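You operate a simulated robot arm through the tools that you are given. There is no shell and no other tool. Be economical: measure what you need, move in short steps, check, and stop when the job is done.

You are at the controls of a simulated robot arm. One attempt, no reset.

JOB
Raise the tube at mark 5 on lift 1, run the belts two steps, then lower it.
Fine: belts on for the steps and off again; the tubes are hot, don't move them by hand.

It is judged by the outcome, as a careful person would: the job done as asked, and still so three seconds after it is handed in. It fails if anything else is knocked over, pushed out of place, dropped, spilled or broken.

ROBOT AND FRAMES
A 7-joint arm with a four-finger gripper on a trunk, on a base that drives. Base frame: it is fixed to the floor where the robot stands at the start and does not move with it; the origin is under the middle of the robot, x ahead of it, y to its left, z up. Readings come in m, degrees, newtons and seconds.
Its first joint turns from -69.0 to 172.0 degrees. Places, roughly: air dial [1, -0.1, 0.7]; back button [0.7, 0.1, 0.7]; belt switch [0.3, 0.4, 0.7]; fan one louvre slide [1, -0.1, 0.5]; fan three louvre slide [0.6, 0.2, 0.5]; fan two louvre slide [0.8, 0, 0.5]; lift one lever [0.8, 0, 0.8]; lift two lever [0.5, 0.2, 0.8]; square tube [1.25, 0.25, 0.75]; step dial [0.4, 0.3, 0.7]. Payload 3.67 kg.
The TCP is the grasp point between the finger pads, 0.028 m short of the fingertips. In the tool frame z runs along the fingers and y along their closing line. The gripper opens to 0.112 m. The gripper's body begins 0.073 m behind the TCP.
Orientation is that of the tool frame in the base frame, as [roll, pitch, yaw] about the fixed x, y, z axes, in that order (R = Rz(yaw) Ry(pitch) Rx(roll)). With the fingers straight down and closing along the base's y, the tool's x points along the base's -x, its y along +y and its z along -z.

CONTROLS
- The arm moves only by the tool send_rows. Its argument "series" is a list of rows, each a list of 7 numbers: the closure in counts, from 0 (fully open) to 255 (shut), then the shift along the tool's x, y, z in units of 50 mm (1.0 is 50 mm), then the turn, a rotation vector about the tool's x, y, z in units of 8 degrees (1.0 is 8 degrees). In form: [[gripper, tx, ty, tz, ax, ay, az], ...]. A call has 1 to 12 rows; each row shifts and turns the commanded pose from where the row before left it, along the tool's axes as they then stand. A call with a number of a shift or a turn outside -1 to 1 is refused whole. Rows are played at 5 a second. More than 0.05 m and 8.6 degrees between two rows, or a gripper value outside its range, and nothing of the call is played. A pose out of reach is approached as far as the arm can. The call stops where the force on the tool passes 50 N (or 10 N more than at its start, if that is more) or the arm is blocked; 0.2 s more then pass. Each finger halts on what it meets, pressing with about 40 N; the grip force reading is that of the motor and also rises with nothing between the fingers. The clock runs only during rows and for 0.2 s after the last one: add rows that do not move to give the fingers time. The reply holds the time, the measured pose of the TCP, the force on the tool along the base axes, the opening and the grip force, in the units named above and with some noise, with the torque about the TCP (base axes, N m) and any sound that the robot's microphone picked up, and new pictures: "show" is both (left out), scene, wrist or none.
- Cameras (640 x 400 px; columns grow to the right, rows downward): "scene" is now at [0.1304, 0.0396, 1.3363]; the picture's right is [0.45, -0.89, -0.00], its down [-0.60, -0.30, -0.74] and it looks along [0.66, 0.33, -0.67] (base axes); focal length 251 px, centre (320, 200). "wrist" rides on the gripper at [0.06, -0.018, -0.104] in the tool frame; the picture's right is [0.29, 0.96, 0.00], its down [-0.80, 0.24, -0.55] and it looks along [-0.53, 0.16, 0.83] (tool axes); focal length 234 px, centre (320, 200). There is no depth. A picture from a camera that has moved, and an enlarged one, comes with that camera's place and axes in the base frame and with its lens. The place of the scene camera against the robot may be out by one fixed shift of up to 0.012 m in any direction.
- slide_trunk(by): slides the trunk up (or, below 0, down) by that many m; the arm and the scene camera ride with it, the base frame stays. It gives what a move gives, with no picture.
- steer(legs): drives the robot by 1 to 6 legs, each [ahead, turn to the left] in m and degrees, along the robot's own axes; the way and the turn of a leg run together, so that a leg with both is an arc; at most 1.5 m and 180 degrees a leg. The arm and the cameras ride along, it lands a little off, and it stops where it bumps. It gives what a move gives, and a new picture of the scene camera.
- aim_head(pan, tilt): turns the head with the scene camera to pan (to the left, within 86 degrees either way) and tilt (down, from -29 to 69), counted from straight ahead of the robot. It gives what a move gives, and a new picture of the scene camera.
- close_up(camera, box): a new picture of the part [left, top, right, bottom] of that camera's present view, enlarged. It takes no simulated time.
- close_job(): hands the job in; it is judged then, once.

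Work in short steps. Places have to be worked out from the pictures, the camera data and where the tool is seen: move nearer, look again, correct. Check each grasp and each placing, and mend what went wrong. You have 120 turns and 260 pictures in all, those below and enlarged ones among them. Open the gripper and draw the arm clear of the work before you hand the job in, unless the task says otherwise; then end with one line.

The tools are called after "Request:" by a JSON object that holds its "method" and its "body". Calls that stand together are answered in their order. send_rows: Moves the arm, as the interface text tells. Its arguments: {"type":"object","properties":{"series":{"type":"array","items":{"type":"array","items":{"type":"number"}}},"show":{"type":"string","enum":["both","scene","wrist","none"]}},"required":["series"]} The other tools are called the same way: slide_trunk (by) slides the trunk up or down; steer (legs) drives the base; aim_head (pan, tilt) turns the head that bears the scene camera; close_up (camera, box) takes an enlarged picture of a part of a camera's view; close_job () hands the job in.

At the start:

```text
time: 0.0
eef_pos: [0.6032, 0.2052, 1.0803]
tool_rot: [-180.0, -0.1, 179.9]
ft_force: [0.7, -0.5, -0.4]
wrist_torque: [-0.02, -0.02, 0.0]
finger_gap: 0.1118
finger_force: 0.0
trunk travel left (down, up): [-0.475, 0.365]
robot x, y, heading: [0.0006, 0.0021, 0.1]
head pan, tilt: [26.9, 42.4]
```

scene: 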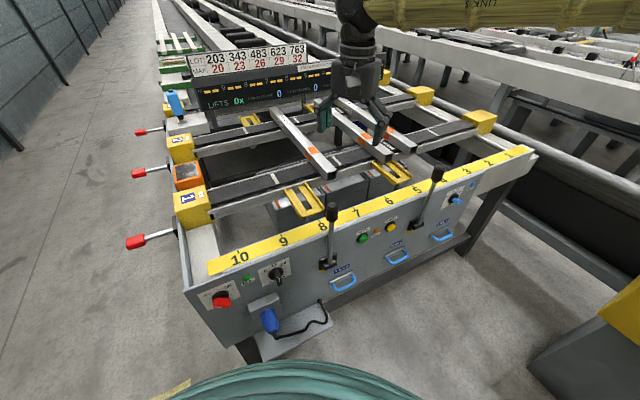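
wrist: 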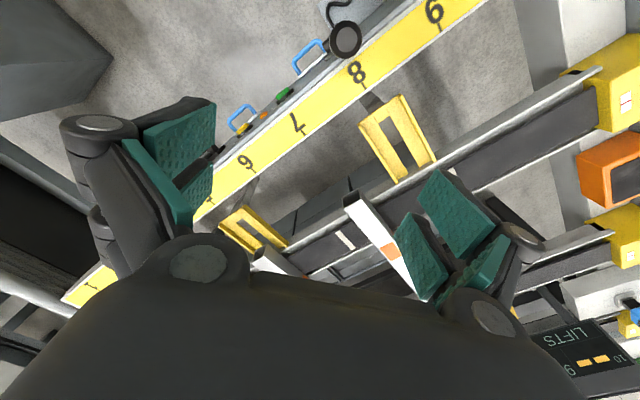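

The scene shows a machine with a control panel, levers, dials and buttons. I'll enlarge several parts to read the labels.

Request:
{"method": "close_up", "body": {"camera": "scene", "box": [180, 40, 340, 140]}}

Request:
{"method": "close_up", "body": {"camera": "scene", "box": [190, 230, 350, 350]}}

Request:
{"method": "close_up", "body": {"camera": "scene", "box": [310, 170, 490, 290]}}

Request:
{"method": "close_up", "body": {"camera": "scene", "box": [240, 80, 440, 220]}}

Request:
{"method": "close_up", "body": {"camera": "scene", "box": [110, 80, 240, 260]}}

```text
4.00 times, centred on (260, 90) of scene
camera zoom: at [0.1304, 0.0396, 1.3363], right [0.45, -0.89, 0.0], down [-0.6, -0.3, -0.74], along [0.66, 0.33, -0.67], focal length 1003 px, centre (560, 640)
```

zoom: 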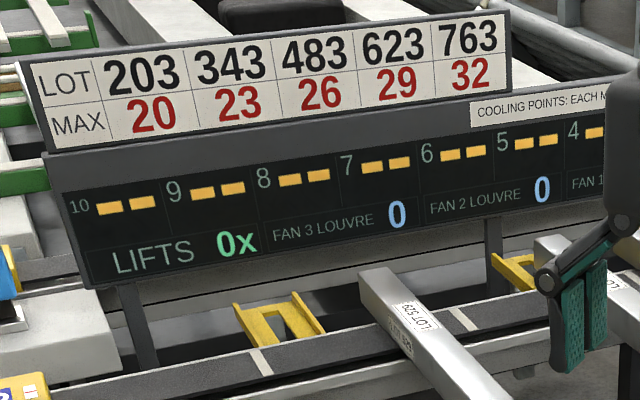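

```text
3.33 times, centred on (270, 290) of scene
camera zoom: at [0.1304, 0.0396, 1.3363], right [0.45, -0.89, 0.0], down [-0.6, -0.3, -0.74], along [0.66, 0.33, -0.67], focal length 836 px, centre (487, -100)
```

zoom: 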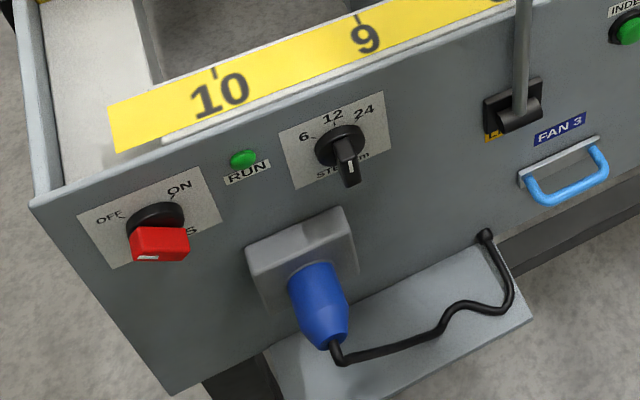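

```text
3.33 times, centred on (400, 230) of scene
camera zoom: at [0.1304, 0.0396, 1.3363], right [0.45, -0.89, 0.0], down [-0.6, -0.3, -0.74], along [0.66, 0.33, -0.67], focal length 836 px, centre (53, 100)
```

zoom: 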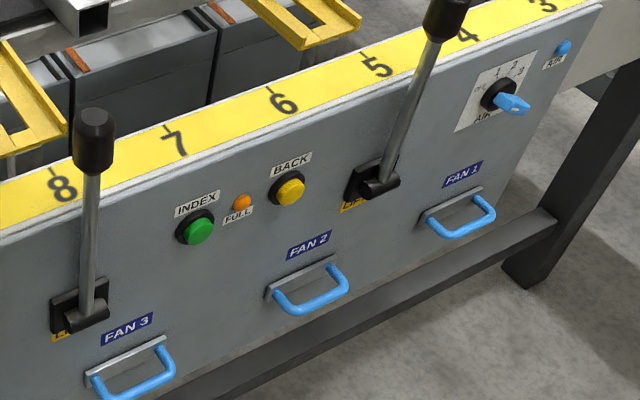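

```text
2.86 times, centred on (340, 150) of scene
camera zoom: at [0.1304, 0.0396, 1.3363], right [0.45, -0.89, 0.0], down [-0.6, -0.3, -0.74], along [0.66, 0.33, -0.67], focal length 717 px, centre (263, 343)
```

zoom: 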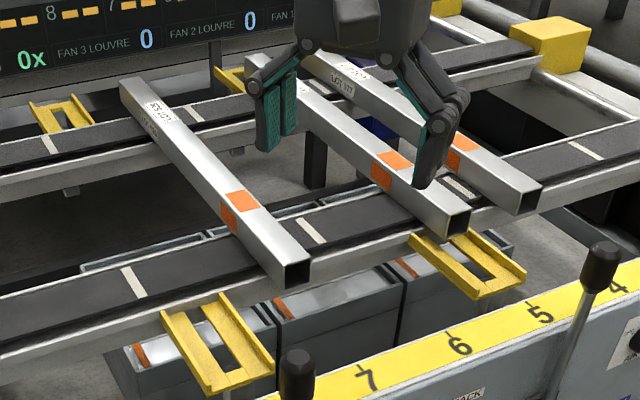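

```text
2.22 times, centred on (175, 170) of scene
camera zoom: at [0.1304, 0.0396, 1.3363], right [0.45, -0.89, 0.0], down [-0.6, -0.3, -0.74], along [0.66, 0.33, -0.67], focal length 557 px, centre (642, 267)
```

zoom: 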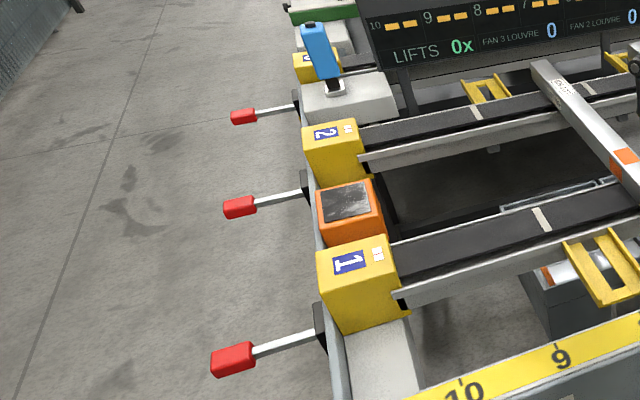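

The robot has many controls in view. I'll pan the head to see the rest of the display and the right side.

Request:
{"method": "aim_head", "body": {"pan": 0, "tilt": 35}}

```text
time: 0.9
eef_pos: [0.6025, 0.206, 1.0806]
tool_rot: [-180.0, 0.0, 180.0]
ft_force: [0.4, -0.6, 0.0]
wrist_torque: [0.0, -0.01, 0.04]
finger_gap: 0.1122
finger_force: 0.1
trunk travel left (down, up): [-0.475, 0.365]
robot x, y, heading: [0.0035, -0.0015, 0.5]
head pan, tilt: [0.0, 35.0]
camera scene: at [0.1441, 0.002, 1.3473], right [0.0, -1.0, 0.0], down [-0.57, 0.0, -0.82], along [0.82, 0.0, -0.57], focal length 251 px, centre (320, 200)
```

scene: 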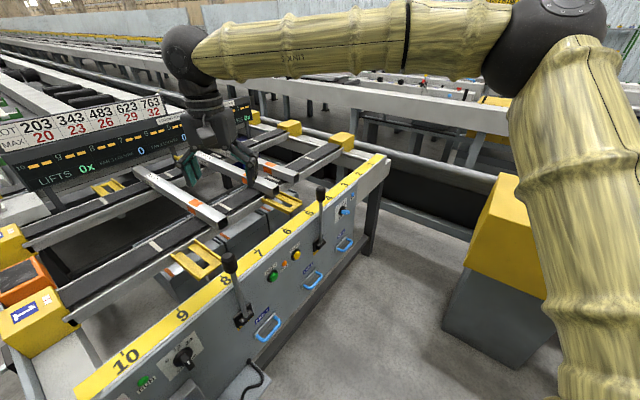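

The arm hides part of the display, so I'll move it right and toward me, well above the bench.

Request:
{"method": "send_rows", "body": {"series": [[0, 0, -1, 0, 0, 0, 0], [0, 0, -1, 0, 0, 0, 0], [0, 0, -1, 0, 0, 0, 0], [0, 0.5, -1, 0, 0, 0, 0], [0, 1, -1, 0, 0, 0, 0], [0, 1, -1, 0, 0, 0, 0]], "show": "none"}}

Request:
{"method": "aim_head", "body": {"pan": 15, "tilt": 33}}

```text
refused: row 4 steps farther than a row can; nothing moved
```

```text
time: 1.7
eef_pos: [0.6019, 0.2069, 1.0805]
tool_rot: [180.0, 0.0, -179.9]
ft_force: [0.1, -0.2, -1.2]
wrist_torque: [0.02, -0.01, 0.02]
finger_gap: 0.1117
finger_force: 0.1
trunk travel left (down, up): [-0.475, 0.365]
robot x, y, heading: [-0.0048, 0.001, 0.2]
head pan, tilt: [15.0, 33.0]
camera scene: at [0.1421, 0.0249, 1.3504], right [0.26, -0.97, 0.0], down [-0.53, -0.14, -0.84], along [0.81, 0.22, -0.54], focal length 251 px, centre (320, 200)
```

scene: 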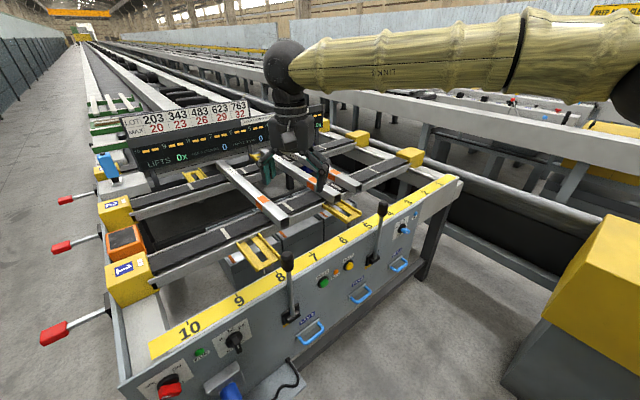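

Row 4 was too long; I'll resend it with shorter diagonal rows.

Request:
{"method": "send_rows", "body": {"series": [[0, 0.3, -0.9, 0, 0, 0, 0], [0, 0.3, -0.9, 0, 0, 0, 0], [0, 0.3, -0.9, 0, 0, 0, 0], [0, 0.3, -0.9, 0, 0, 0, 0], [0, 0.3, -0.9, 0, 0, 0, 0], [0, 0.3, -0.9, 0, 0, 0, 0], [0, 0.3, -0.9, 0, 0, 0, 0]], "show": "scene"}}

```text
time: 3.3
eef_pos: [0.496, -0.1123, 1.0801]
tool_rot: [179.9, -0.1, -180.0]
ft_force: [-0.7, -0.4, -0.3]
wrist_torque: [0.01, -0.01, 0.0]
finger_gap: 0.1119
finger_force: 0.0
trunk travel left (down, up): [-0.475, 0.365]
robot x, y, heading: [-0.0016, -0.001, -0.2]
head pan, tilt: [15.0, 33.0]
camera scene: at [0.1416, 0.0226, 1.3506], right [0.26, -0.97, 0.0], down [-0.53, -0.14, -0.84], along [0.81, 0.22, -0.54], focal length 251 px, centre (320, 200)
```

scene: 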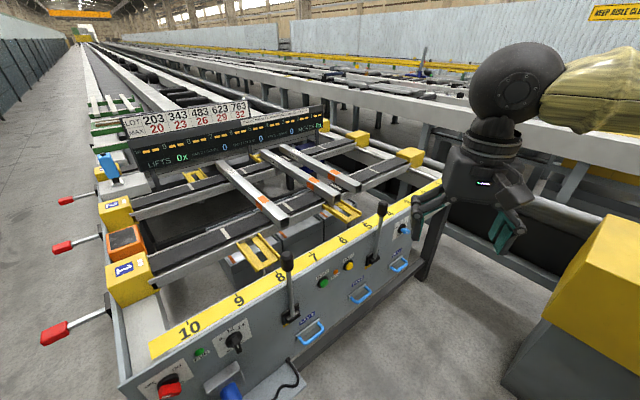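

The view is clear now. I'll enlarge the display, the tubes, and the panel.

Request:
{"method": "close_up", "body": {"camera": "scene", "box": [120, 90, 230, 180]}}

Request:
{"method": "close_up", "body": {"camera": "scene", "box": [220, 95, 330, 165]}}

Request:
{"method": "close_up", "body": {"camera": "scene", "box": [200, 130, 400, 255]}}

Request:
{"method": "close_up", "body": {"camera": "scene", "box": [300, 180, 460, 290]}}

```text
4.44 times, centred on (175, 135) of scene
camera zoom: at [0.1416, 0.0226, 1.3506], right [0.26, -0.97, 0.0], down [-0.53, -0.14, -0.84], along [0.81, 0.22, -0.54], focal length 1115 px, centre (964, 489)
```

zoom: 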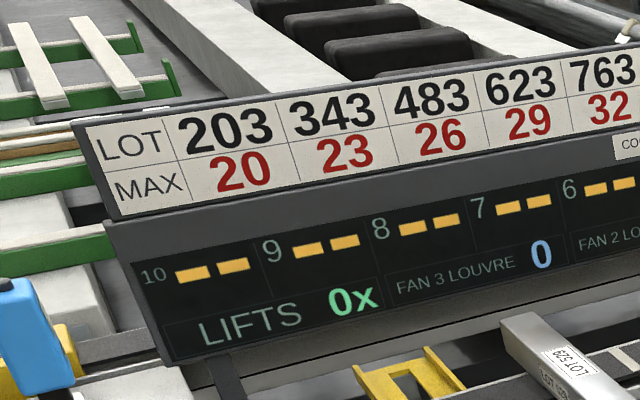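

```text
5.71 times, centred on (275, 130) of scene
camera zoom: at [0.1416, 0.0226, 1.3506], right [0.26, -0.97, 0.0], down [-0.53, -0.14, -0.84], along [0.81, 0.22, -0.54], focal length 1433 px, centre (577, 600)
```

zoom: 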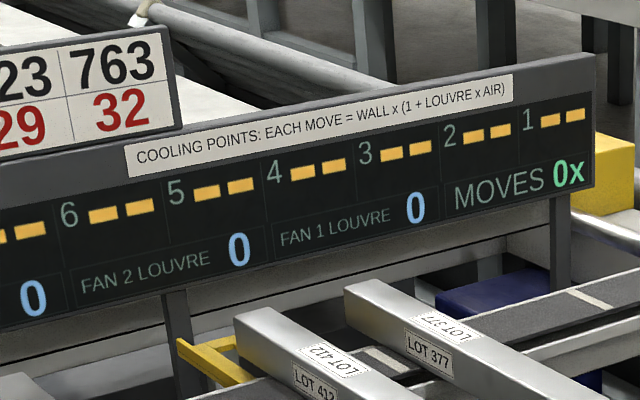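

```text
3.20 times, centred on (300, 192) of scene
camera zoom: at [0.1416, 0.0226, 1.3506], right [0.26, -0.97, 0.0], down [-0.53, -0.14, -0.84], along [0.81, 0.22, -0.54], focal length 803 px, centre (384, 224)
```

zoom: 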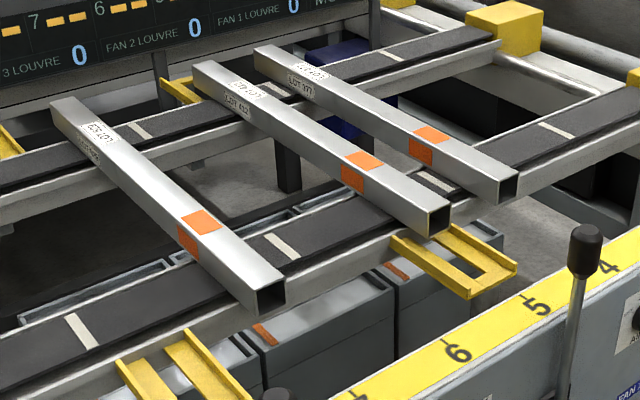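

```text
3.64 times, centred on (380, 235) of scene
camera zoom: at [0.1416, 0.0226, 1.3506], right [0.26, -0.97, 0.0], down [-0.53, -0.14, -0.84], along [0.81, 0.22, -0.54], focal length 912 px, centre (102, 73)
```

zoom: 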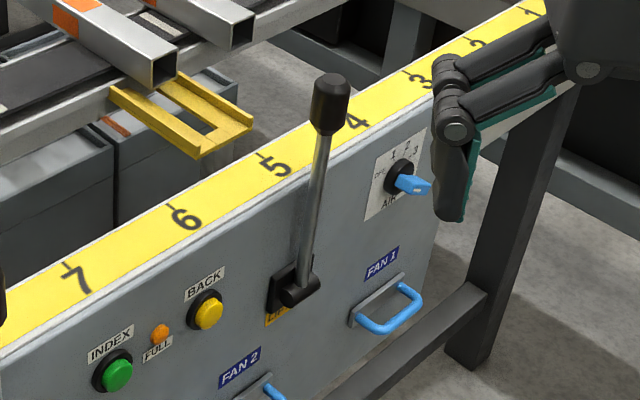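

The three tubes read about marks 7 (LOT 529), 5 (LOT 412) and 4 (LOT 377). The panel faces toward (-0.58,-0.81), so I'll drive round to face it squarely: turn right, go ahead, turn left, then back up a little.

Request:
{"method": "steer", "body": {"legs": [[0, -36], [0.38, 0], [0, 90], [-0.15, 0]]}}

Request:
{"method": "aim_head", "body": {"pan": 0, "tilt": 45}}

```text
time: 12.2
eef_pos: [0.6009, -0.0074, 1.0817]
tool_rot: [180.0, 0.1, -126.1]
ft_force: [0.0, 0.1, 0.0]
wrist_torque: [0.03, 0.01, -0.01]
finger_gap: 0.1121
finger_force: 0.1
trunk travel left (down, up): [-0.475, 0.365]
robot x, y, heading: [0.2202, -0.3449, 54.2]
head pan, tilt: [15.0, 33.0]
camera scene: at [0.2873, -0.22, 1.3507], right [0.93, -0.36, 0.0], down [-0.19, -0.51, -0.84], along [0.3, 0.78, -0.54], focal length 251 px, centre (320, 200)
```

scene: 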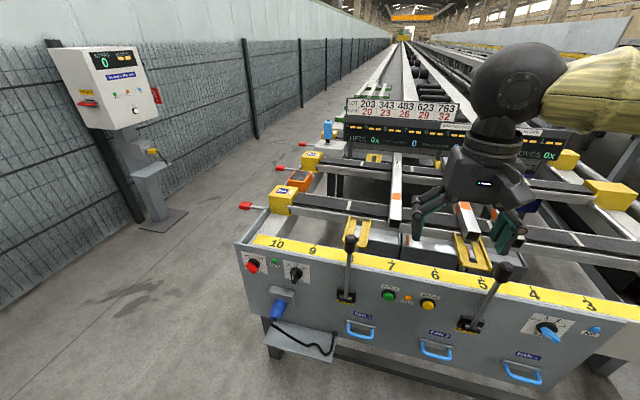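

```text
time: 13.0
eef_pos: [0.6013, -0.0059, 1.0795]
tool_rot: [180.0, 0.0, -126.0]
ft_force: [-0.1, -0.2, -0.8]
wrist_torque: [0.01, 0.0, 0.01]
finger_gap: 0.112
finger_force: 0.1
trunk travel left (down, up): [-0.475, 0.365]
robot x, y, heading: [0.2209, -0.3442, 54.3]
head pan, tilt: [0.0, 45.0]
camera scene: at [0.3039, -0.2361, 1.3326], right [0.81, -0.58, 0.0], down [-0.41, -0.57, -0.71], along [0.41, 0.57, -0.71], focal length 251 px, centre (320, 200)
```

scene: 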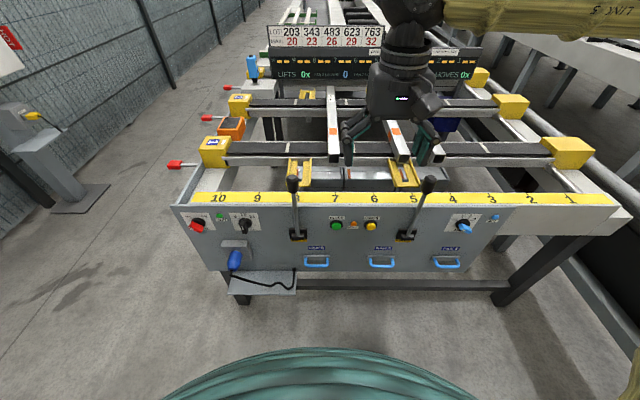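

A square front view now. I'll enlarge the panel and the second box on the left.

Request:
{"method": "close_up", "body": {"camera": "scene", "box": [175, 185, 335, 285]}}

Request:
{"method": "close_up", "body": {"camera": "scene", "box": [320, 165, 520, 275]}}

Request:
{"method": "close_up", "body": {"camera": "scene", "box": [260, 70, 480, 210]}}

Request:
{"method": "close_up", "body": {"camera": "scene", "box": [160, 50, 290, 190]}}

```text
4.00 times, centred on (255, 235) of scene
camera zoom: at [0.3039, -0.2361, 1.3326], right [0.81, -0.58, 0.0], down [-0.41, -0.57, -0.71], along [0.41, 0.57, -0.71], focal length 1003 px, centre (580, 60)
```

zoom: 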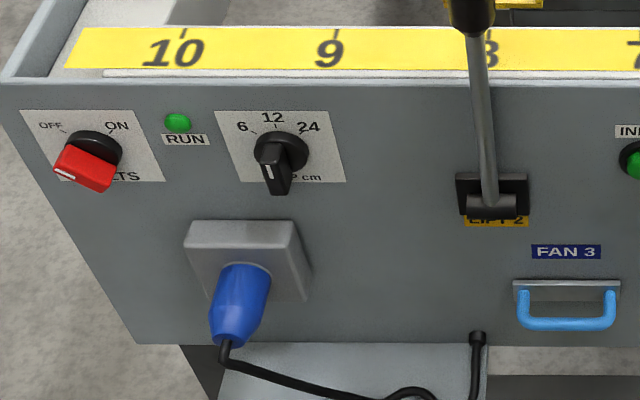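

```text
3.20 times, centred on (420, 220) of scene
camera zoom: at [0.3039, -0.2361, 1.3326], right [0.81, -0.58, 0.0], down [-0.41, -0.57, -0.71], along [0.41, 0.57, -0.71], focal length 803 px, centre (0, 136)
```

zoom: 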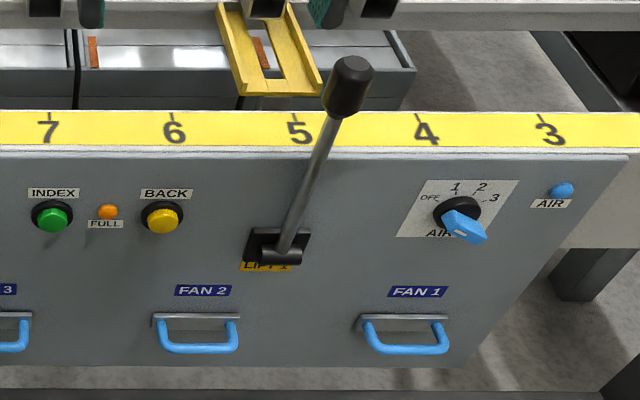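

```text
2.86 times, centred on (370, 140) of scene
camera zoom: at [0.3039, -0.2361, 1.3326], right [0.81, -0.58, 0.0], down [-0.41, -0.57, -0.71], along [0.41, 0.57, -0.71], focal length 717 px, centre (177, 371)
```

zoom: 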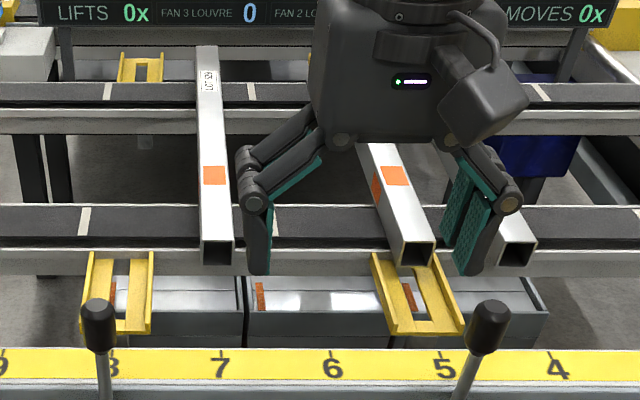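

```text
2.86 times, centred on (225, 120) of scene
camera zoom: at [0.3039, -0.2361, 1.3326], right [0.81, -0.58, 0.0], down [-0.41, -0.57, -0.71], along [0.41, 0.57, -0.71], focal length 717 px, centre (591, 429)
```

zoom: 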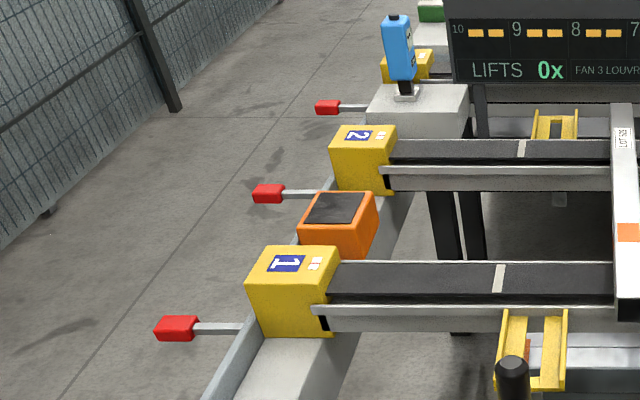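

The lift 1 lever knob triangulates to about (0.826, 0.001, 0.906), its pivot to about (0.848, 0.003, 0.65). It should swing toward the operator. I'll move above the knob, fingers closing along the panel.

Request:
{"method": "send_rows", "body": {"series": [[0, -0.552, -0.712, 0, 0, 0, 0], [0, -0.552, -0.712, 0, 0, 0, 0], [0, -0.552, -0.712, 0, 0, 0, 0], [0, -0.552, -0.712, 0, 0, 0, 0], [0, -0.552, -0.712, 0, 0, 0, 0], [0, 0, 0, 0.9, 0, 0, 0], [0, 0, 0, 0.5, 0, 0, 0]]}}

```text
time: 14.6
eef_pos: [0.828, -0.0011, 1.0086]
tool_rot: [-180.0, 0.0, -126.0]
ft_force: [-0.5, -0.3, -0.3]
wrist_torque: [-0.02, -0.02, -0.01]
finger_gap: 0.1118
finger_force: 0.0
trunk travel left (down, up): [-0.475, 0.365]
robot x, y, heading: [0.2191, -0.3417, 54.3]
head pan, tilt: [0.0, 45.0]
camera scene: at [0.3045, -0.2362, 1.3326], right [0.81, -0.59, 0.0], down [-0.41, -0.57, -0.71], along [0.41, 0.57, -0.71], focal length 251 px, centre (320, 200)
camera wrist: at [0.8075, -0.0611, 1.1123], right [-0.94, 0.33, 0.0], down [0.27, 0.79, 0.55], along [0.18, 0.52, -0.83], focal length 234 px, centre (320, 200)
```

scene: 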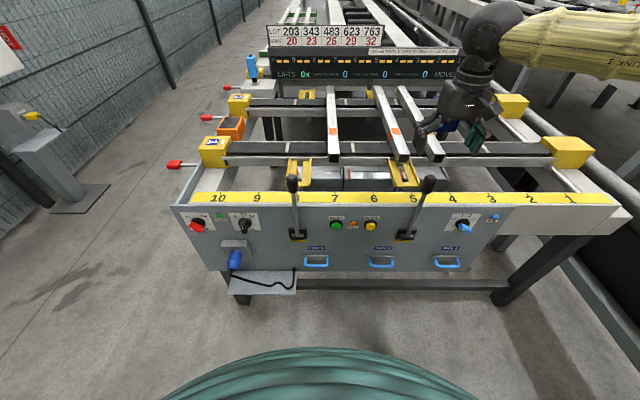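
wrist: 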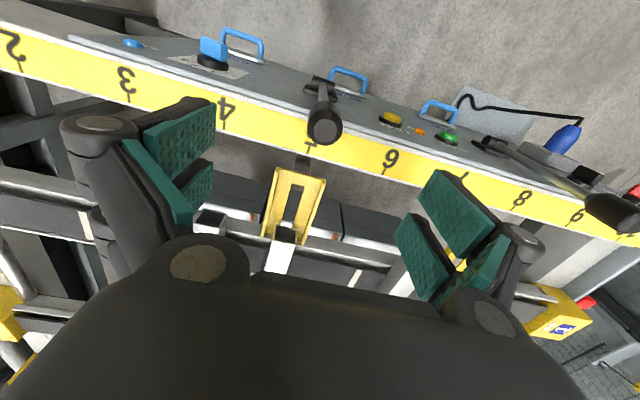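

The wrist view puts the knob at about (0.824, -0.004), between the fingers. I'll descend to z≈0.885 and close.

Request:
{"method": "send_rows", "body": {"series": [[0, 0, 0, 0.85, 0, 0, 0], [0, 0, 0, 0.85, 0, 0, 0], [0, 0, 0, 0.75, 0, 0, 0], [0, 0, 0, 0, 0, 0, 0]]}}

```text
time: 15.6
eef_pos: [0.8257, -0.0014, 0.889]
tool_rot: [180.0, 0.1, -126.0]
ft_force: [-0.5, -0.1, -0.2]
wrist_torque: [0.02, 0.02, -0.01]
finger_gap: 0.1121
finger_force: 0.2
trunk travel left (down, up): [-0.475, 0.365]
robot x, y, heading: [0.2239, -0.3423, 54.4]
head pan, tilt: [0.0, 45.0]
camera scene: at [0.3038, -0.2362, 1.3326], right [0.81, -0.59, 0.0], down [-0.41, -0.57, -0.71], along [0.41, 0.57, -0.71], focal length 251 px, centre (320, 200)
camera wrist: at [0.8065, -0.0596, 0.991], right [-0.94, 0.33, 0.0], down [0.27, 0.79, 0.55], along [0.18, 0.52, -0.83], focal length 234 px, centre (320, 200)
```

scene: 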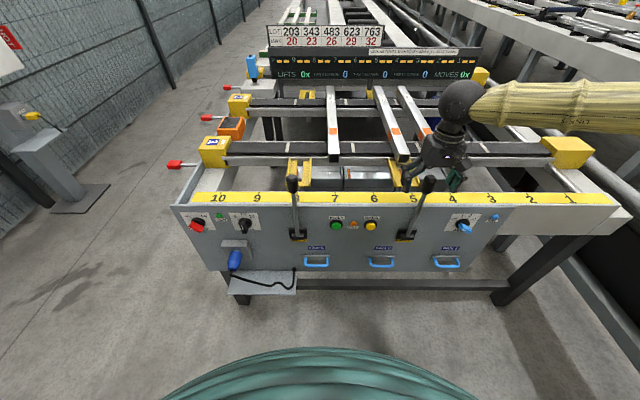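
wrist: 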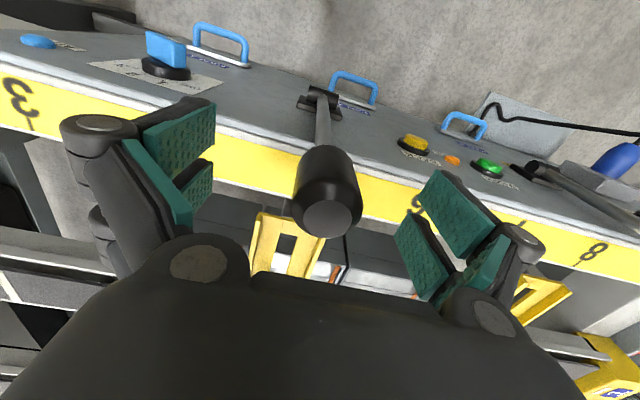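

The knob sits between the pads. Closing now.

Request:
{"method": "send_rows", "body": {"series": [[120, 0, 0, 0, 0, 0, 0], [200, 0, 0, 0, 0, 0, 0], [200, 0, 0, 0, 0, 0, 0]], "show": "wrist"}}

```text
time: 16.4
eef_pos: [0.8247, 0.0001, 0.8862]
tool_rot: [179.9, 0.0, -125.8]
ft_force: [-13.6, 8.3, -3.4]
wrist_torque: [0.08, 0.29, -0.04]
finger_gap: 0.0307
finger_force: 42.5
trunk travel left (down, up): [-0.475, 0.365]
robot x, y, heading: [0.22, -0.3438, 54.0]
head pan, tilt: [0.0, 45.0]
camera wrist: at [0.8052, -0.0583, 0.9912], right [-0.94, 0.33, 0.0], down [0.27, 0.79, 0.55], along [0.18, 0.52, -0.83], focal length 234 px, centre (320, 200)
```

wrist: 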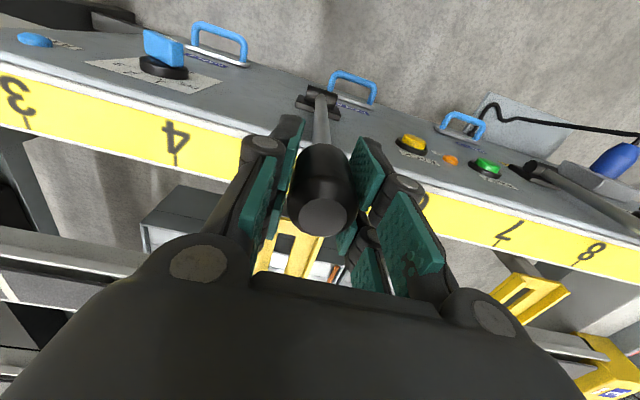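

The knob is gripped (gap 31 mm). I'll relieve the side force and pull toward the robot along the arc by about 15°.

Request:
{"method": "send_rows", "body": {"series": [[200, 0, 0.05, 0, 0, 0, 0], [200, 0.42, 0, 0.02, 0, 0, 0], [200, 0.42, 0, 0.05, 0, 0, 0], [200, 0.41, 0, 0.09, 0, 0, 0], [200, 0, 0, 0, 0, 0, 0]]}}

```text
time: 17.6
eef_pos: [0.7874, -0.0478, 0.8804]
tool_rot: [-180.0, 0.0, -126.0]
ft_force: [6.5, 11.1, 5.8]
wrist_torque: [1.27, -0.94, 0.08]
finger_gap: 0.0296
finger_force: 45.6
trunk travel left (down, up): [-0.475, 0.365]
robot x, y, heading: [0.2205, -0.3441, 54.1]
head pan, tilt: [0.0, 45.0]
camera scene: at [0.3043, -0.2357, 1.3325], right [0.81, -0.59, 0.0], down [-0.41, -0.57, -0.71], along [0.41, 0.57, -0.71], focal length 251 px, centre (320, 200)
camera wrist: at [0.7684, -0.1082, 0.9834], right [-0.94, 0.33, 0.0], down [0.27, 0.79, 0.55], along [0.18, 0.52, -0.83], focal length 234 px, centre (320, 200)
```

scene: 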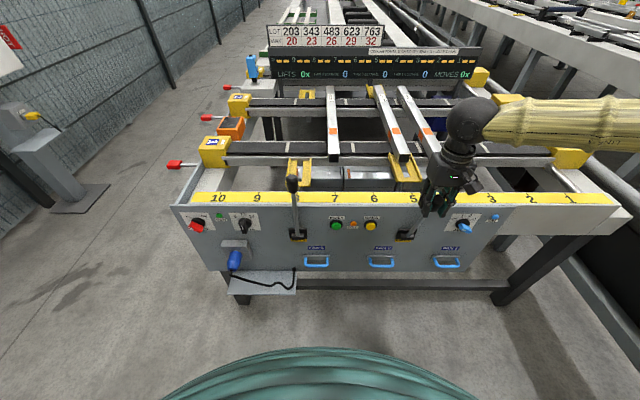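
wrist: 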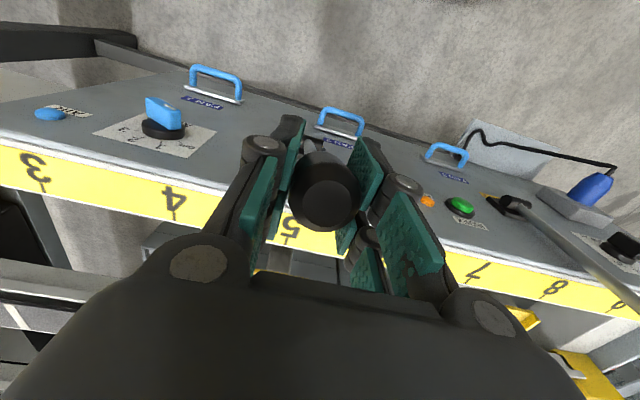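

The lever follows with about 13 N. I'll continue the arc to about 35°.

Request:
{"method": "send_rows", "body": {"series": [[200, 0.4, 0, 0.126, 0, 0, 0], [200, 0.386, 0, 0.16, 0, 0, 0], [200, 0.372, 0, 0.194, 0, 0, 0], [200, 0.354, 0, 0.226, 0, 0, 0], [200, 0, 0, 0, 0, 0, 0]]}}

Request:
{"method": "close_up", "body": {"camera": "scene", "box": [260, 70, 500, 210]}}

```text
time: 18.8
eef_pos: [0.7437, -0.1096, 0.8434]
tool_rot: [179.9, 0.0, -125.9]
ft_force: [6.8, 25.1, -10.5]
wrist_torque: [1.29, -0.95, -0.02]
finger_gap: 0.0307
finger_force: 45.1
trunk travel left (down, up): [-0.475, 0.365]
robot x, y, heading: [0.2205, -0.3463, 54.2]
head pan, tilt: [0.0, 45.0]
camera scene: at [0.3051, -0.2342, 1.3321], right [0.81, -0.58, 0.0], down [-0.41, -0.57, -0.71], along [0.41, 0.57, -0.71], focal length 251 px, centre (320, 200)
camera wrist: at [0.7245, -0.1685, 0.9471], right [-0.94, 0.33, 0.0], down [0.27, 0.79, 0.55], along [0.18, 0.52, -0.83], focal length 234 px, centre (320, 200)
```

scene: 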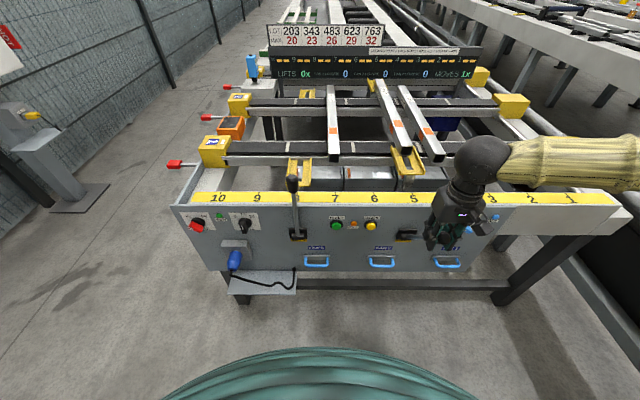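
wrist: 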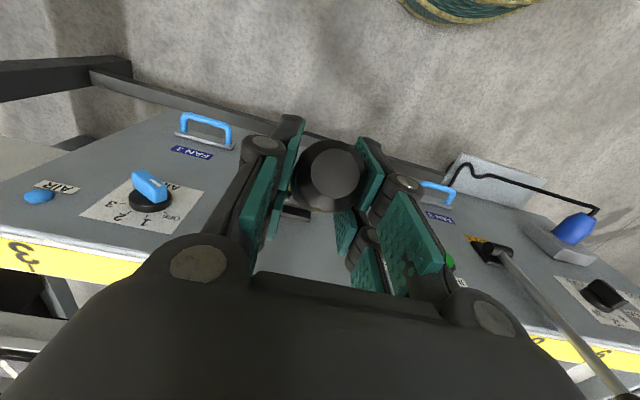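

```text
2.67 times, centred on (380, 140) of scene
camera zoom: at [0.3051, -0.2342, 1.3321], right [0.81, -0.58, 0.0], down [-0.41, -0.57, -0.71], along [0.41, 0.57, -0.71], focal length 669 px, centre (160, 360)
```

zoom: 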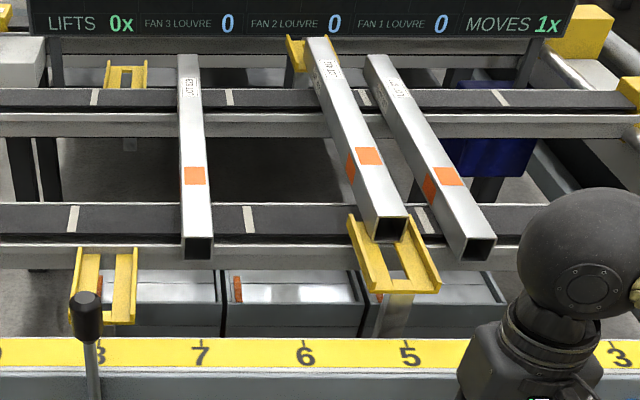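

The tube is rising on lift 1, MOVES reads 1x and LIFTS is still 0x. I'll go a bit further in small increments to find the end of travel.

Request:
{"method": "send_rows", "body": {"series": [[200, 0.334, 0, 0.258, 0, 0, 0], [200, 0.312, 0, 0.286, 0, 0, 0], [200, 0, 0, 0, 0, 0, 0]]}}

Request:
{"method": "close_up", "body": {"camera": "scene", "box": [260, 70, 500, 210]}}

```text
time: 19.6
eef_pos: [0.7219, -0.1392, 0.8168]
tool_rot: [180.0, -0.1, -125.9]
ft_force: [-10.4, 2.3, 4.0]
wrist_torque: [-0.54, 0.31, 0.16]
finger_gap: 0.0305
finger_force: 45.4
trunk travel left (down, up): [-0.475, 0.365]
robot x, y, heading: [0.2205, -0.3452, 54.0]
head pan, tilt: [0.0, 45.0]
camera scene: at [0.303, -0.2364, 1.3327], right [0.81, -0.59, 0.0], down [-0.41, -0.57, -0.71], along [0.41, 0.57, -0.71], focal length 251 px, centre (320, 200)
camera wrist: at [0.7031, -0.1976, 0.9214], right [-0.94, 0.33, 0.0], down [0.27, 0.79, 0.55], along [0.18, 0.52, -0.83], focal length 234 px, centre (320, 200)
```

scene: 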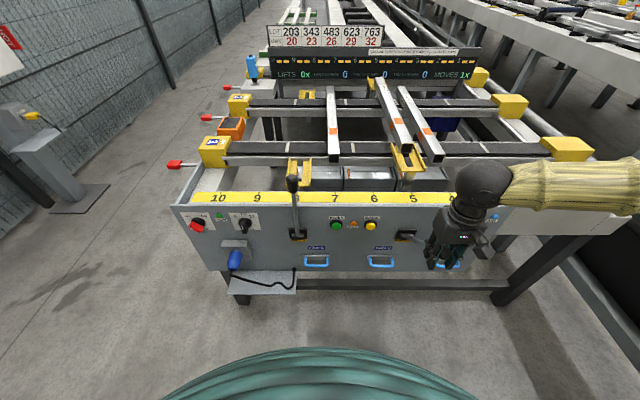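
wrist: 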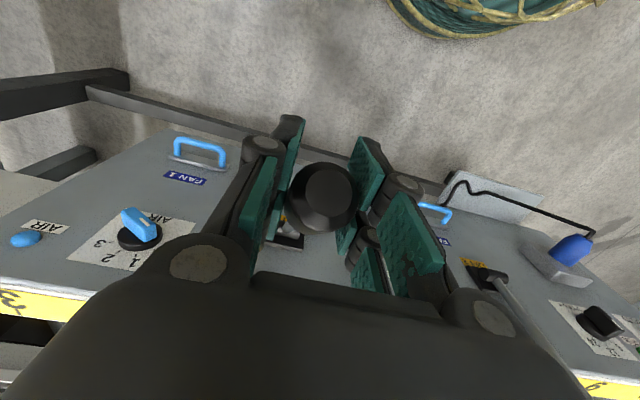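

```text
2.67 times, centred on (380, 140) of scene
camera zoom: at [0.303, -0.2364, 1.3327], right [0.81, -0.59, 0.0], down [-0.41, -0.57, -0.71], along [0.41, 0.57, -0.71], focal length 669 px, centre (160, 360)
```

zoom: 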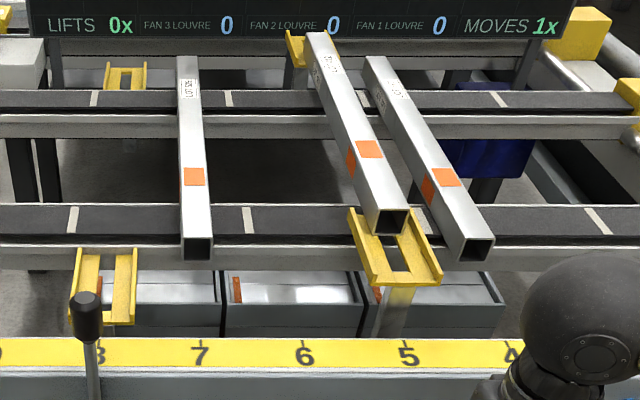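

The force has dropped, as though it passed a detent. I'll go 5° more to feel for the stop.

Request:
{"method": "send_rows", "body": {"series": [[200, 0.288, 0, 0.312, 0, 0, 0], [200, 0.26, 0, 0.336, 0, 0, 0], [200, 0, 0, 0, 0, 0, 0]], "show": "scene"}}

Request:
{"method": "close_up", "body": {"camera": "scene", "box": [260, 70, 500, 210]}}

```text
time: 20.4
eef_pos: [0.7119, -0.154, 0.7854]
tool_rot: [180.0, -0.1, -125.8]
ft_force: [-27.5, -9.5, 20.5]
wrist_torque: [0.34, -0.27, 0.19]
finger_gap: 0.0301
finger_force: 45.2
out of reach, approached as far as the arm can: row 2
trunk travel left (down, up): [-0.475, 0.365]
robot x, y, heading: [0.2216, -0.3463, 54.1]
head pan, tilt: [0.0, 45.0]
camera scene: at [0.3007, -0.2373, 1.3328], right [0.81, -0.59, 0.0], down [-0.41, -0.57, -0.71], along [0.42, 0.57, -0.71], focal length 251 px, centre (320, 200)
```

scene: 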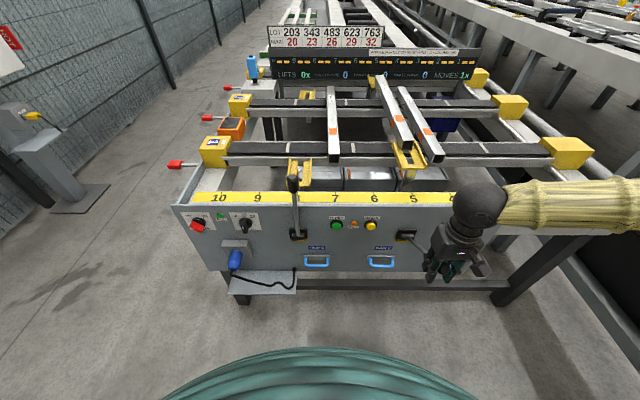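

```text
2.67 times, centred on (380, 140) of scene
camera zoom: at [0.3007, -0.2373, 1.3328], right [0.81, -0.59, 0.0], down [-0.41, -0.57, -0.71], along [0.42, 0.57, -0.71], focal length 669 px, centre (160, 360)
```

zoom: 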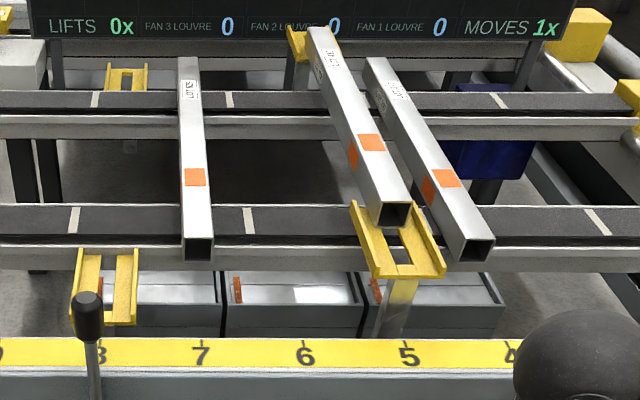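

The tube has risen further, but the arm is at the edge of its reach so close in. The lever force here is purely radial (no restoring torque), so I'll open the fingers slightly and see whether the lever stays.

Request:
{"method": "send_rows", "body": {"series": [[170, 0, 0, 0, 0, 0, 0], [150, 0, 0, 0, 0, 0, 0], [150, 0, 0, 0, 0, 0, 0]], "show": "wrist"}}

Request:
{"method": "close_up", "body": {"camera": "scene", "box": [260, 70, 500, 210]}}

```text
time: 21.2
eef_pos: [0.7147, -0.1518, 0.7838]
tool_rot: [180.0, -0.2, -126.0]
ft_force: [-0.4, -0.6, -0.1]
wrist_torque: [-0.04, 0.0, -0.02]
finger_gap: 0.0463
finger_force: 0.0
trunk travel left (down, up): [-0.475, 0.365]
robot x, y, heading: [0.22, -0.345, 54.3]
head pan, tilt: [0.0, 45.0]
camera wrist: at [0.6952, -0.2111, 0.8882], right [-0.94, 0.33, 0.0], down [0.27, 0.79, 0.55], along [0.18, 0.52, -0.83], focal length 234 px, centre (320, 200)
```

wrist: 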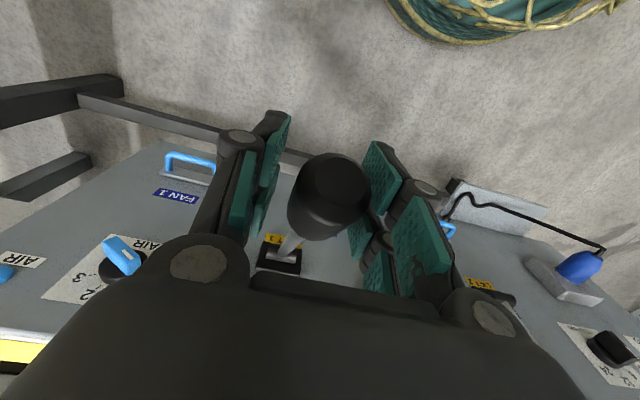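

```text
2.67 times, centred on (380, 140) of scene
camera zoom: at [0.3037, -0.2361, 1.3325], right [0.81, -0.59, 0.0], down [-0.41, -0.57, -0.71], along [0.41, 0.57, -0.71], focal length 669 px, centre (160, 360)
```

zoom: 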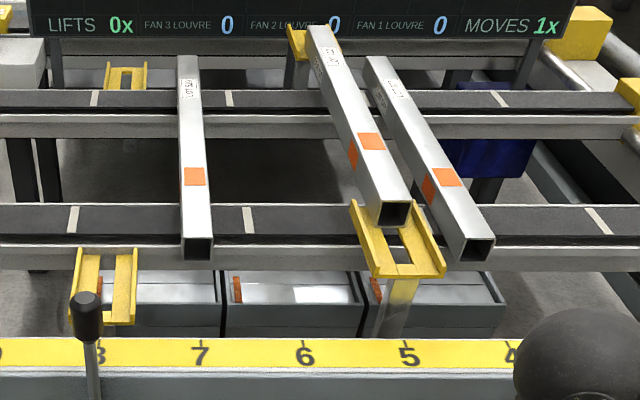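

The lever holds by itself. The tube has only risen about 33 mm, less than a tube's height, so it needs to go further. I'll open, lift clear, and back the base up for working room.

Request:
{"method": "send_rows", "body": {"series": [[0, 0, 0, 0, 0, 0, 0], [0, 0, 0, 0, 0, 0, 0], [0, 0, 0, -0.8, 0, 0, 0], [0, 0, 0, -0.8, 0, 0, 0], [0, 0, 0, -0.8, 0, 0, 0]], "show": "none"}}

Request:
{"method": "steer", "body": {"legs": [[-0.15, 0]]}}

```text
time: 22.4
eef_pos: [0.7153, -0.1523, 0.906]
tool_rot: [180.0, 0.1, -125.9]
ft_force: [0.3, 0.2, -0.3]
wrist_torque: [-0.02, 0.01, -0.03]
finger_gap: 0.112
finger_force: 0.0
trunk travel left (down, up): [-0.475, 0.365]
robot x, y, heading: [0.2143, -0.3451, 54.2]
head pan, tilt: [0.0, 45.0]
```

```text
time: 23.7
eef_pos: [0.6274, -0.2763, 0.905]
tool_rot: [180.0, 0.0, -126.0]
ft_force: [0.1, -0.9, 0.1]
wrist_torque: [0.02, -0.04, 0.01]
finger_gap: 0.1121
finger_force: 0.0
trunk travel left (down, up): [-0.475, 0.365]
robot x, y, heading: [0.1361, -0.4707, 53.9]
head pan, tilt: [0.0, 45.0]
camera scene: at [0.2157, -0.3592, 1.3327], right [0.81, -0.59, 0.0], down [-0.42, -0.57, -0.71], along [0.42, 0.57, -0.71], focal length 251 px, centre (320, 200)
```

scene: 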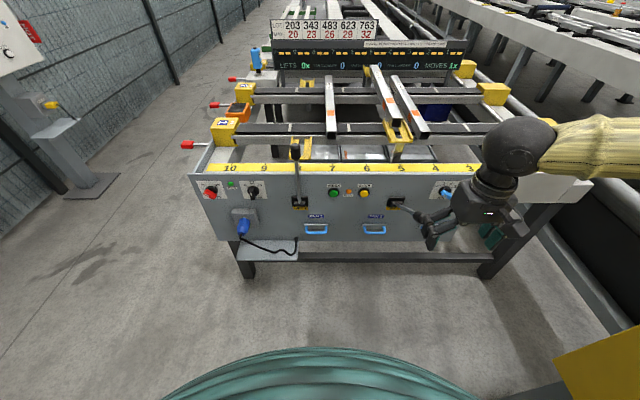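

I'll bring the open gripper back over the knob and look with the wrist camera.

Request:
{"method": "send_rows", "body": {"series": [[0, -0.8, 0, 0, 0, 0, 0], [0, -0.8, 0, 0, 0, 0, 0], [0, -0.8, 0, 0, 0, 0, 0], [0, -0.6, 0, 0, 0, 0, 0]]}}

```text
time: 24.7
eef_pos: [0.7186, -0.1522, 0.9035]
tool_rot: [-180.0, 0.1, -126.1]
ft_force: [0.8, 0.5, 0.0]
wrist_torque: [-0.03, 0.01, 0.01]
finger_gap: 0.1118
finger_force: 0.1
trunk travel left (down, up): [-0.475, 0.365]
robot x, y, heading: [0.1332, -0.4672, 53.9]
head pan, tilt: [0.0, 45.0]
camera scene: at [0.2168, -0.358, 1.3325], right [0.81, -0.59, 0.0], down [-0.42, -0.57, -0.71], along [0.42, 0.57, -0.71], focal length 251 px, centre (320, 200)
camera wrist: at [0.6975, -0.2125, 1.0076], right [-0.94, 0.33, 0.0], down [0.27, 0.79, 0.55], along [0.18, 0.52, -0.83], focal length 234 px, centre (320, 200)
```

scene: 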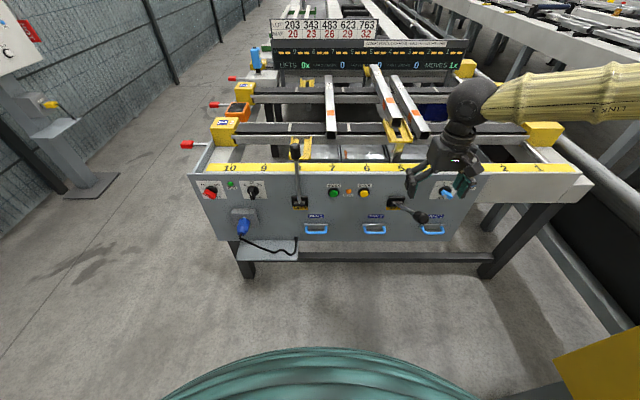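
wrist: 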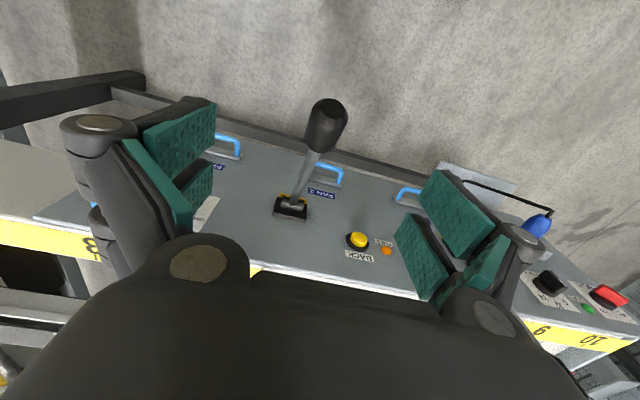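

The lever is at about 52°, knob end at (0.711, -0.159, 0.814). I'll regrip the knob and pull further down along the arc.

Request:
{"method": "send_rows", "body": {"series": [[0, -0.2, 0, 0.7, 0, 0, 0], [0, 0, 0, 0.8, 0, 0, 0], [0, 0, 0, 0.66, 0, 0, 0], [150, 0, 0, 0, 0, 0, 0], [200, 0, 0, 0, 0, 0, 0], [200, 0, 0, 0, 0, 0, 0]]}}

```text
time: 26.1
eef_pos: [0.7205, -0.1442, 0.7973]
tool_rot: [179.9, 0.2, -126.0]
ft_force: [-14.3, 14.6, -2.8]
wrist_torque: [-0.13, 0.17, -0.14]
finger_gap: 0.0346
finger_force: 10.3
trunk travel left (down, up): [-0.475, 0.365]
robot x, y, heading: [0.132, -0.4667, 54.2]
head pan, tilt: [0.0, 45.0]
camera scene: at [0.2157, -0.3572, 1.3324], right [0.81, -0.59, 0.0], down [-0.41, -0.57, -0.71], along [0.41, 0.57, -0.71], focal length 251 px, centre (320, 200)
camera wrist: at [0.7013, -0.2038, 0.9004], right [-0.94, 0.33, 0.0], down [0.27, 0.79, 0.56], along [0.18, 0.52, -0.83], focal length 234 px, centre (320, 200)
```

scene: 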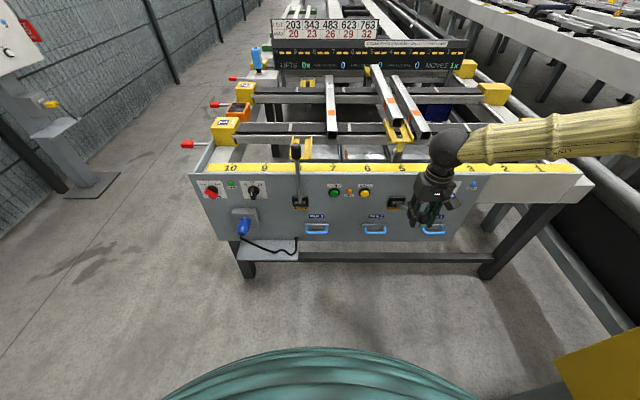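
wrist: 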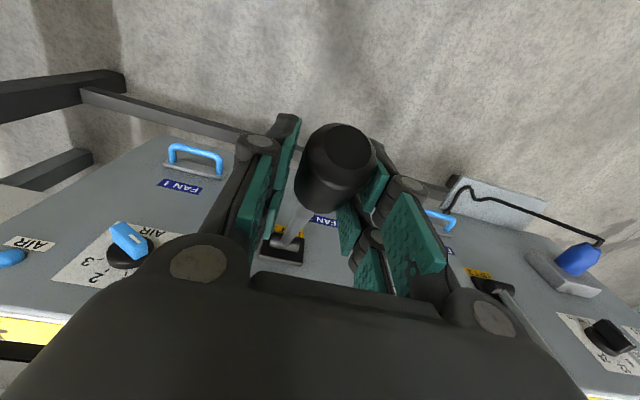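

Gripped. I'll ease the side offset and pull down the arc toward about 65°.

Request:
{"method": "send_rows", "body": {"series": [[200, 0, 0.07, 0, 0, 0, 0], [200, 0.22, 0, 0.306, 0, 0, 0], [200, 0.195, 0, 0.322, 0, 0, 0], [200, 0.17, 0, 0.336, 0, 0, 0], [200, 0, 0, 0, 0, 0, 0]]}}

Request:
{"method": "close_up", "body": {"camera": "scene", "box": [260, 50, 500, 190]}}

```text
time: 27.3
eef_pos: [0.7017, -0.1679, 0.7478]
tool_rot: [180.0, 0.1, -125.9]
ft_force: [4.0, 7.9, 9.4]
wrist_torque: [0.93, -0.81, -0.08]
finger_gap: 0.0298
finger_force: 44.6
trunk travel left (down, up): [-0.475, 0.365]
robot x, y, heading: [0.1321, -0.4661, 54.0]
head pan, tilt: [0.0, 45.0]
camera scene: at [0.2161, -0.3581, 1.3325], right [0.81, -0.59, 0.0], down [-0.42, -0.57, -0.71], along [0.42, 0.57, -0.71], focal length 251 px, centre (320, 200)
camera wrist: at [0.6814, -0.2273, 0.852], right [-0.94, 0.33, 0.0], down [0.27, 0.79, 0.55], along [0.18, 0.52, -0.83], focal length 234 px, centre (320, 200)
```

scene: 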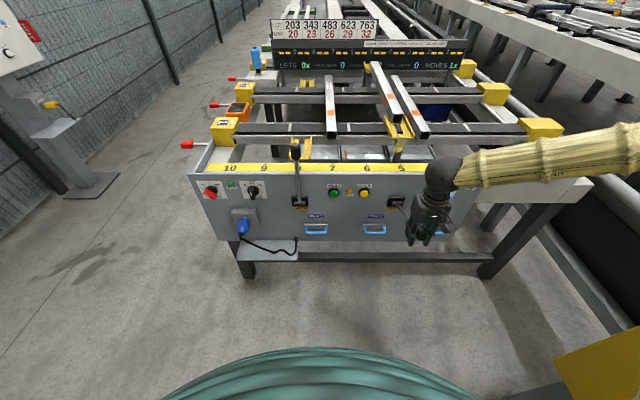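
wrist: 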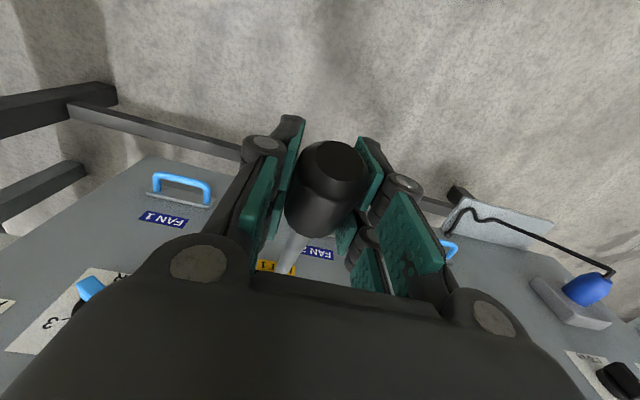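

```text
2.67 times, centred on (380, 120) of scene
camera zoom: at [0.2161, -0.3581, 1.3325], right [0.81, -0.59, 0.0], down [-0.42, -0.57, -0.71], along [0.42, 0.57, -0.71], focal length 669 px, centre (160, 413)
```

zoom: 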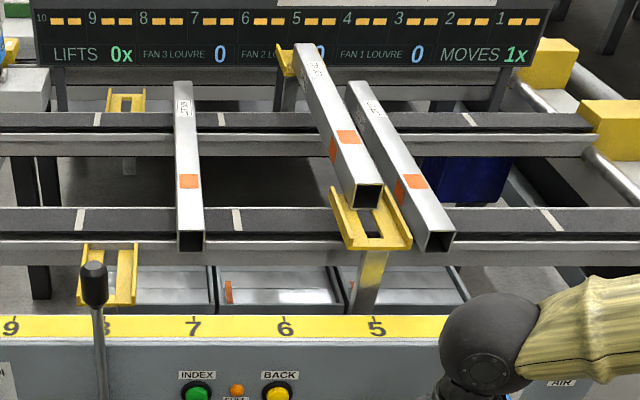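

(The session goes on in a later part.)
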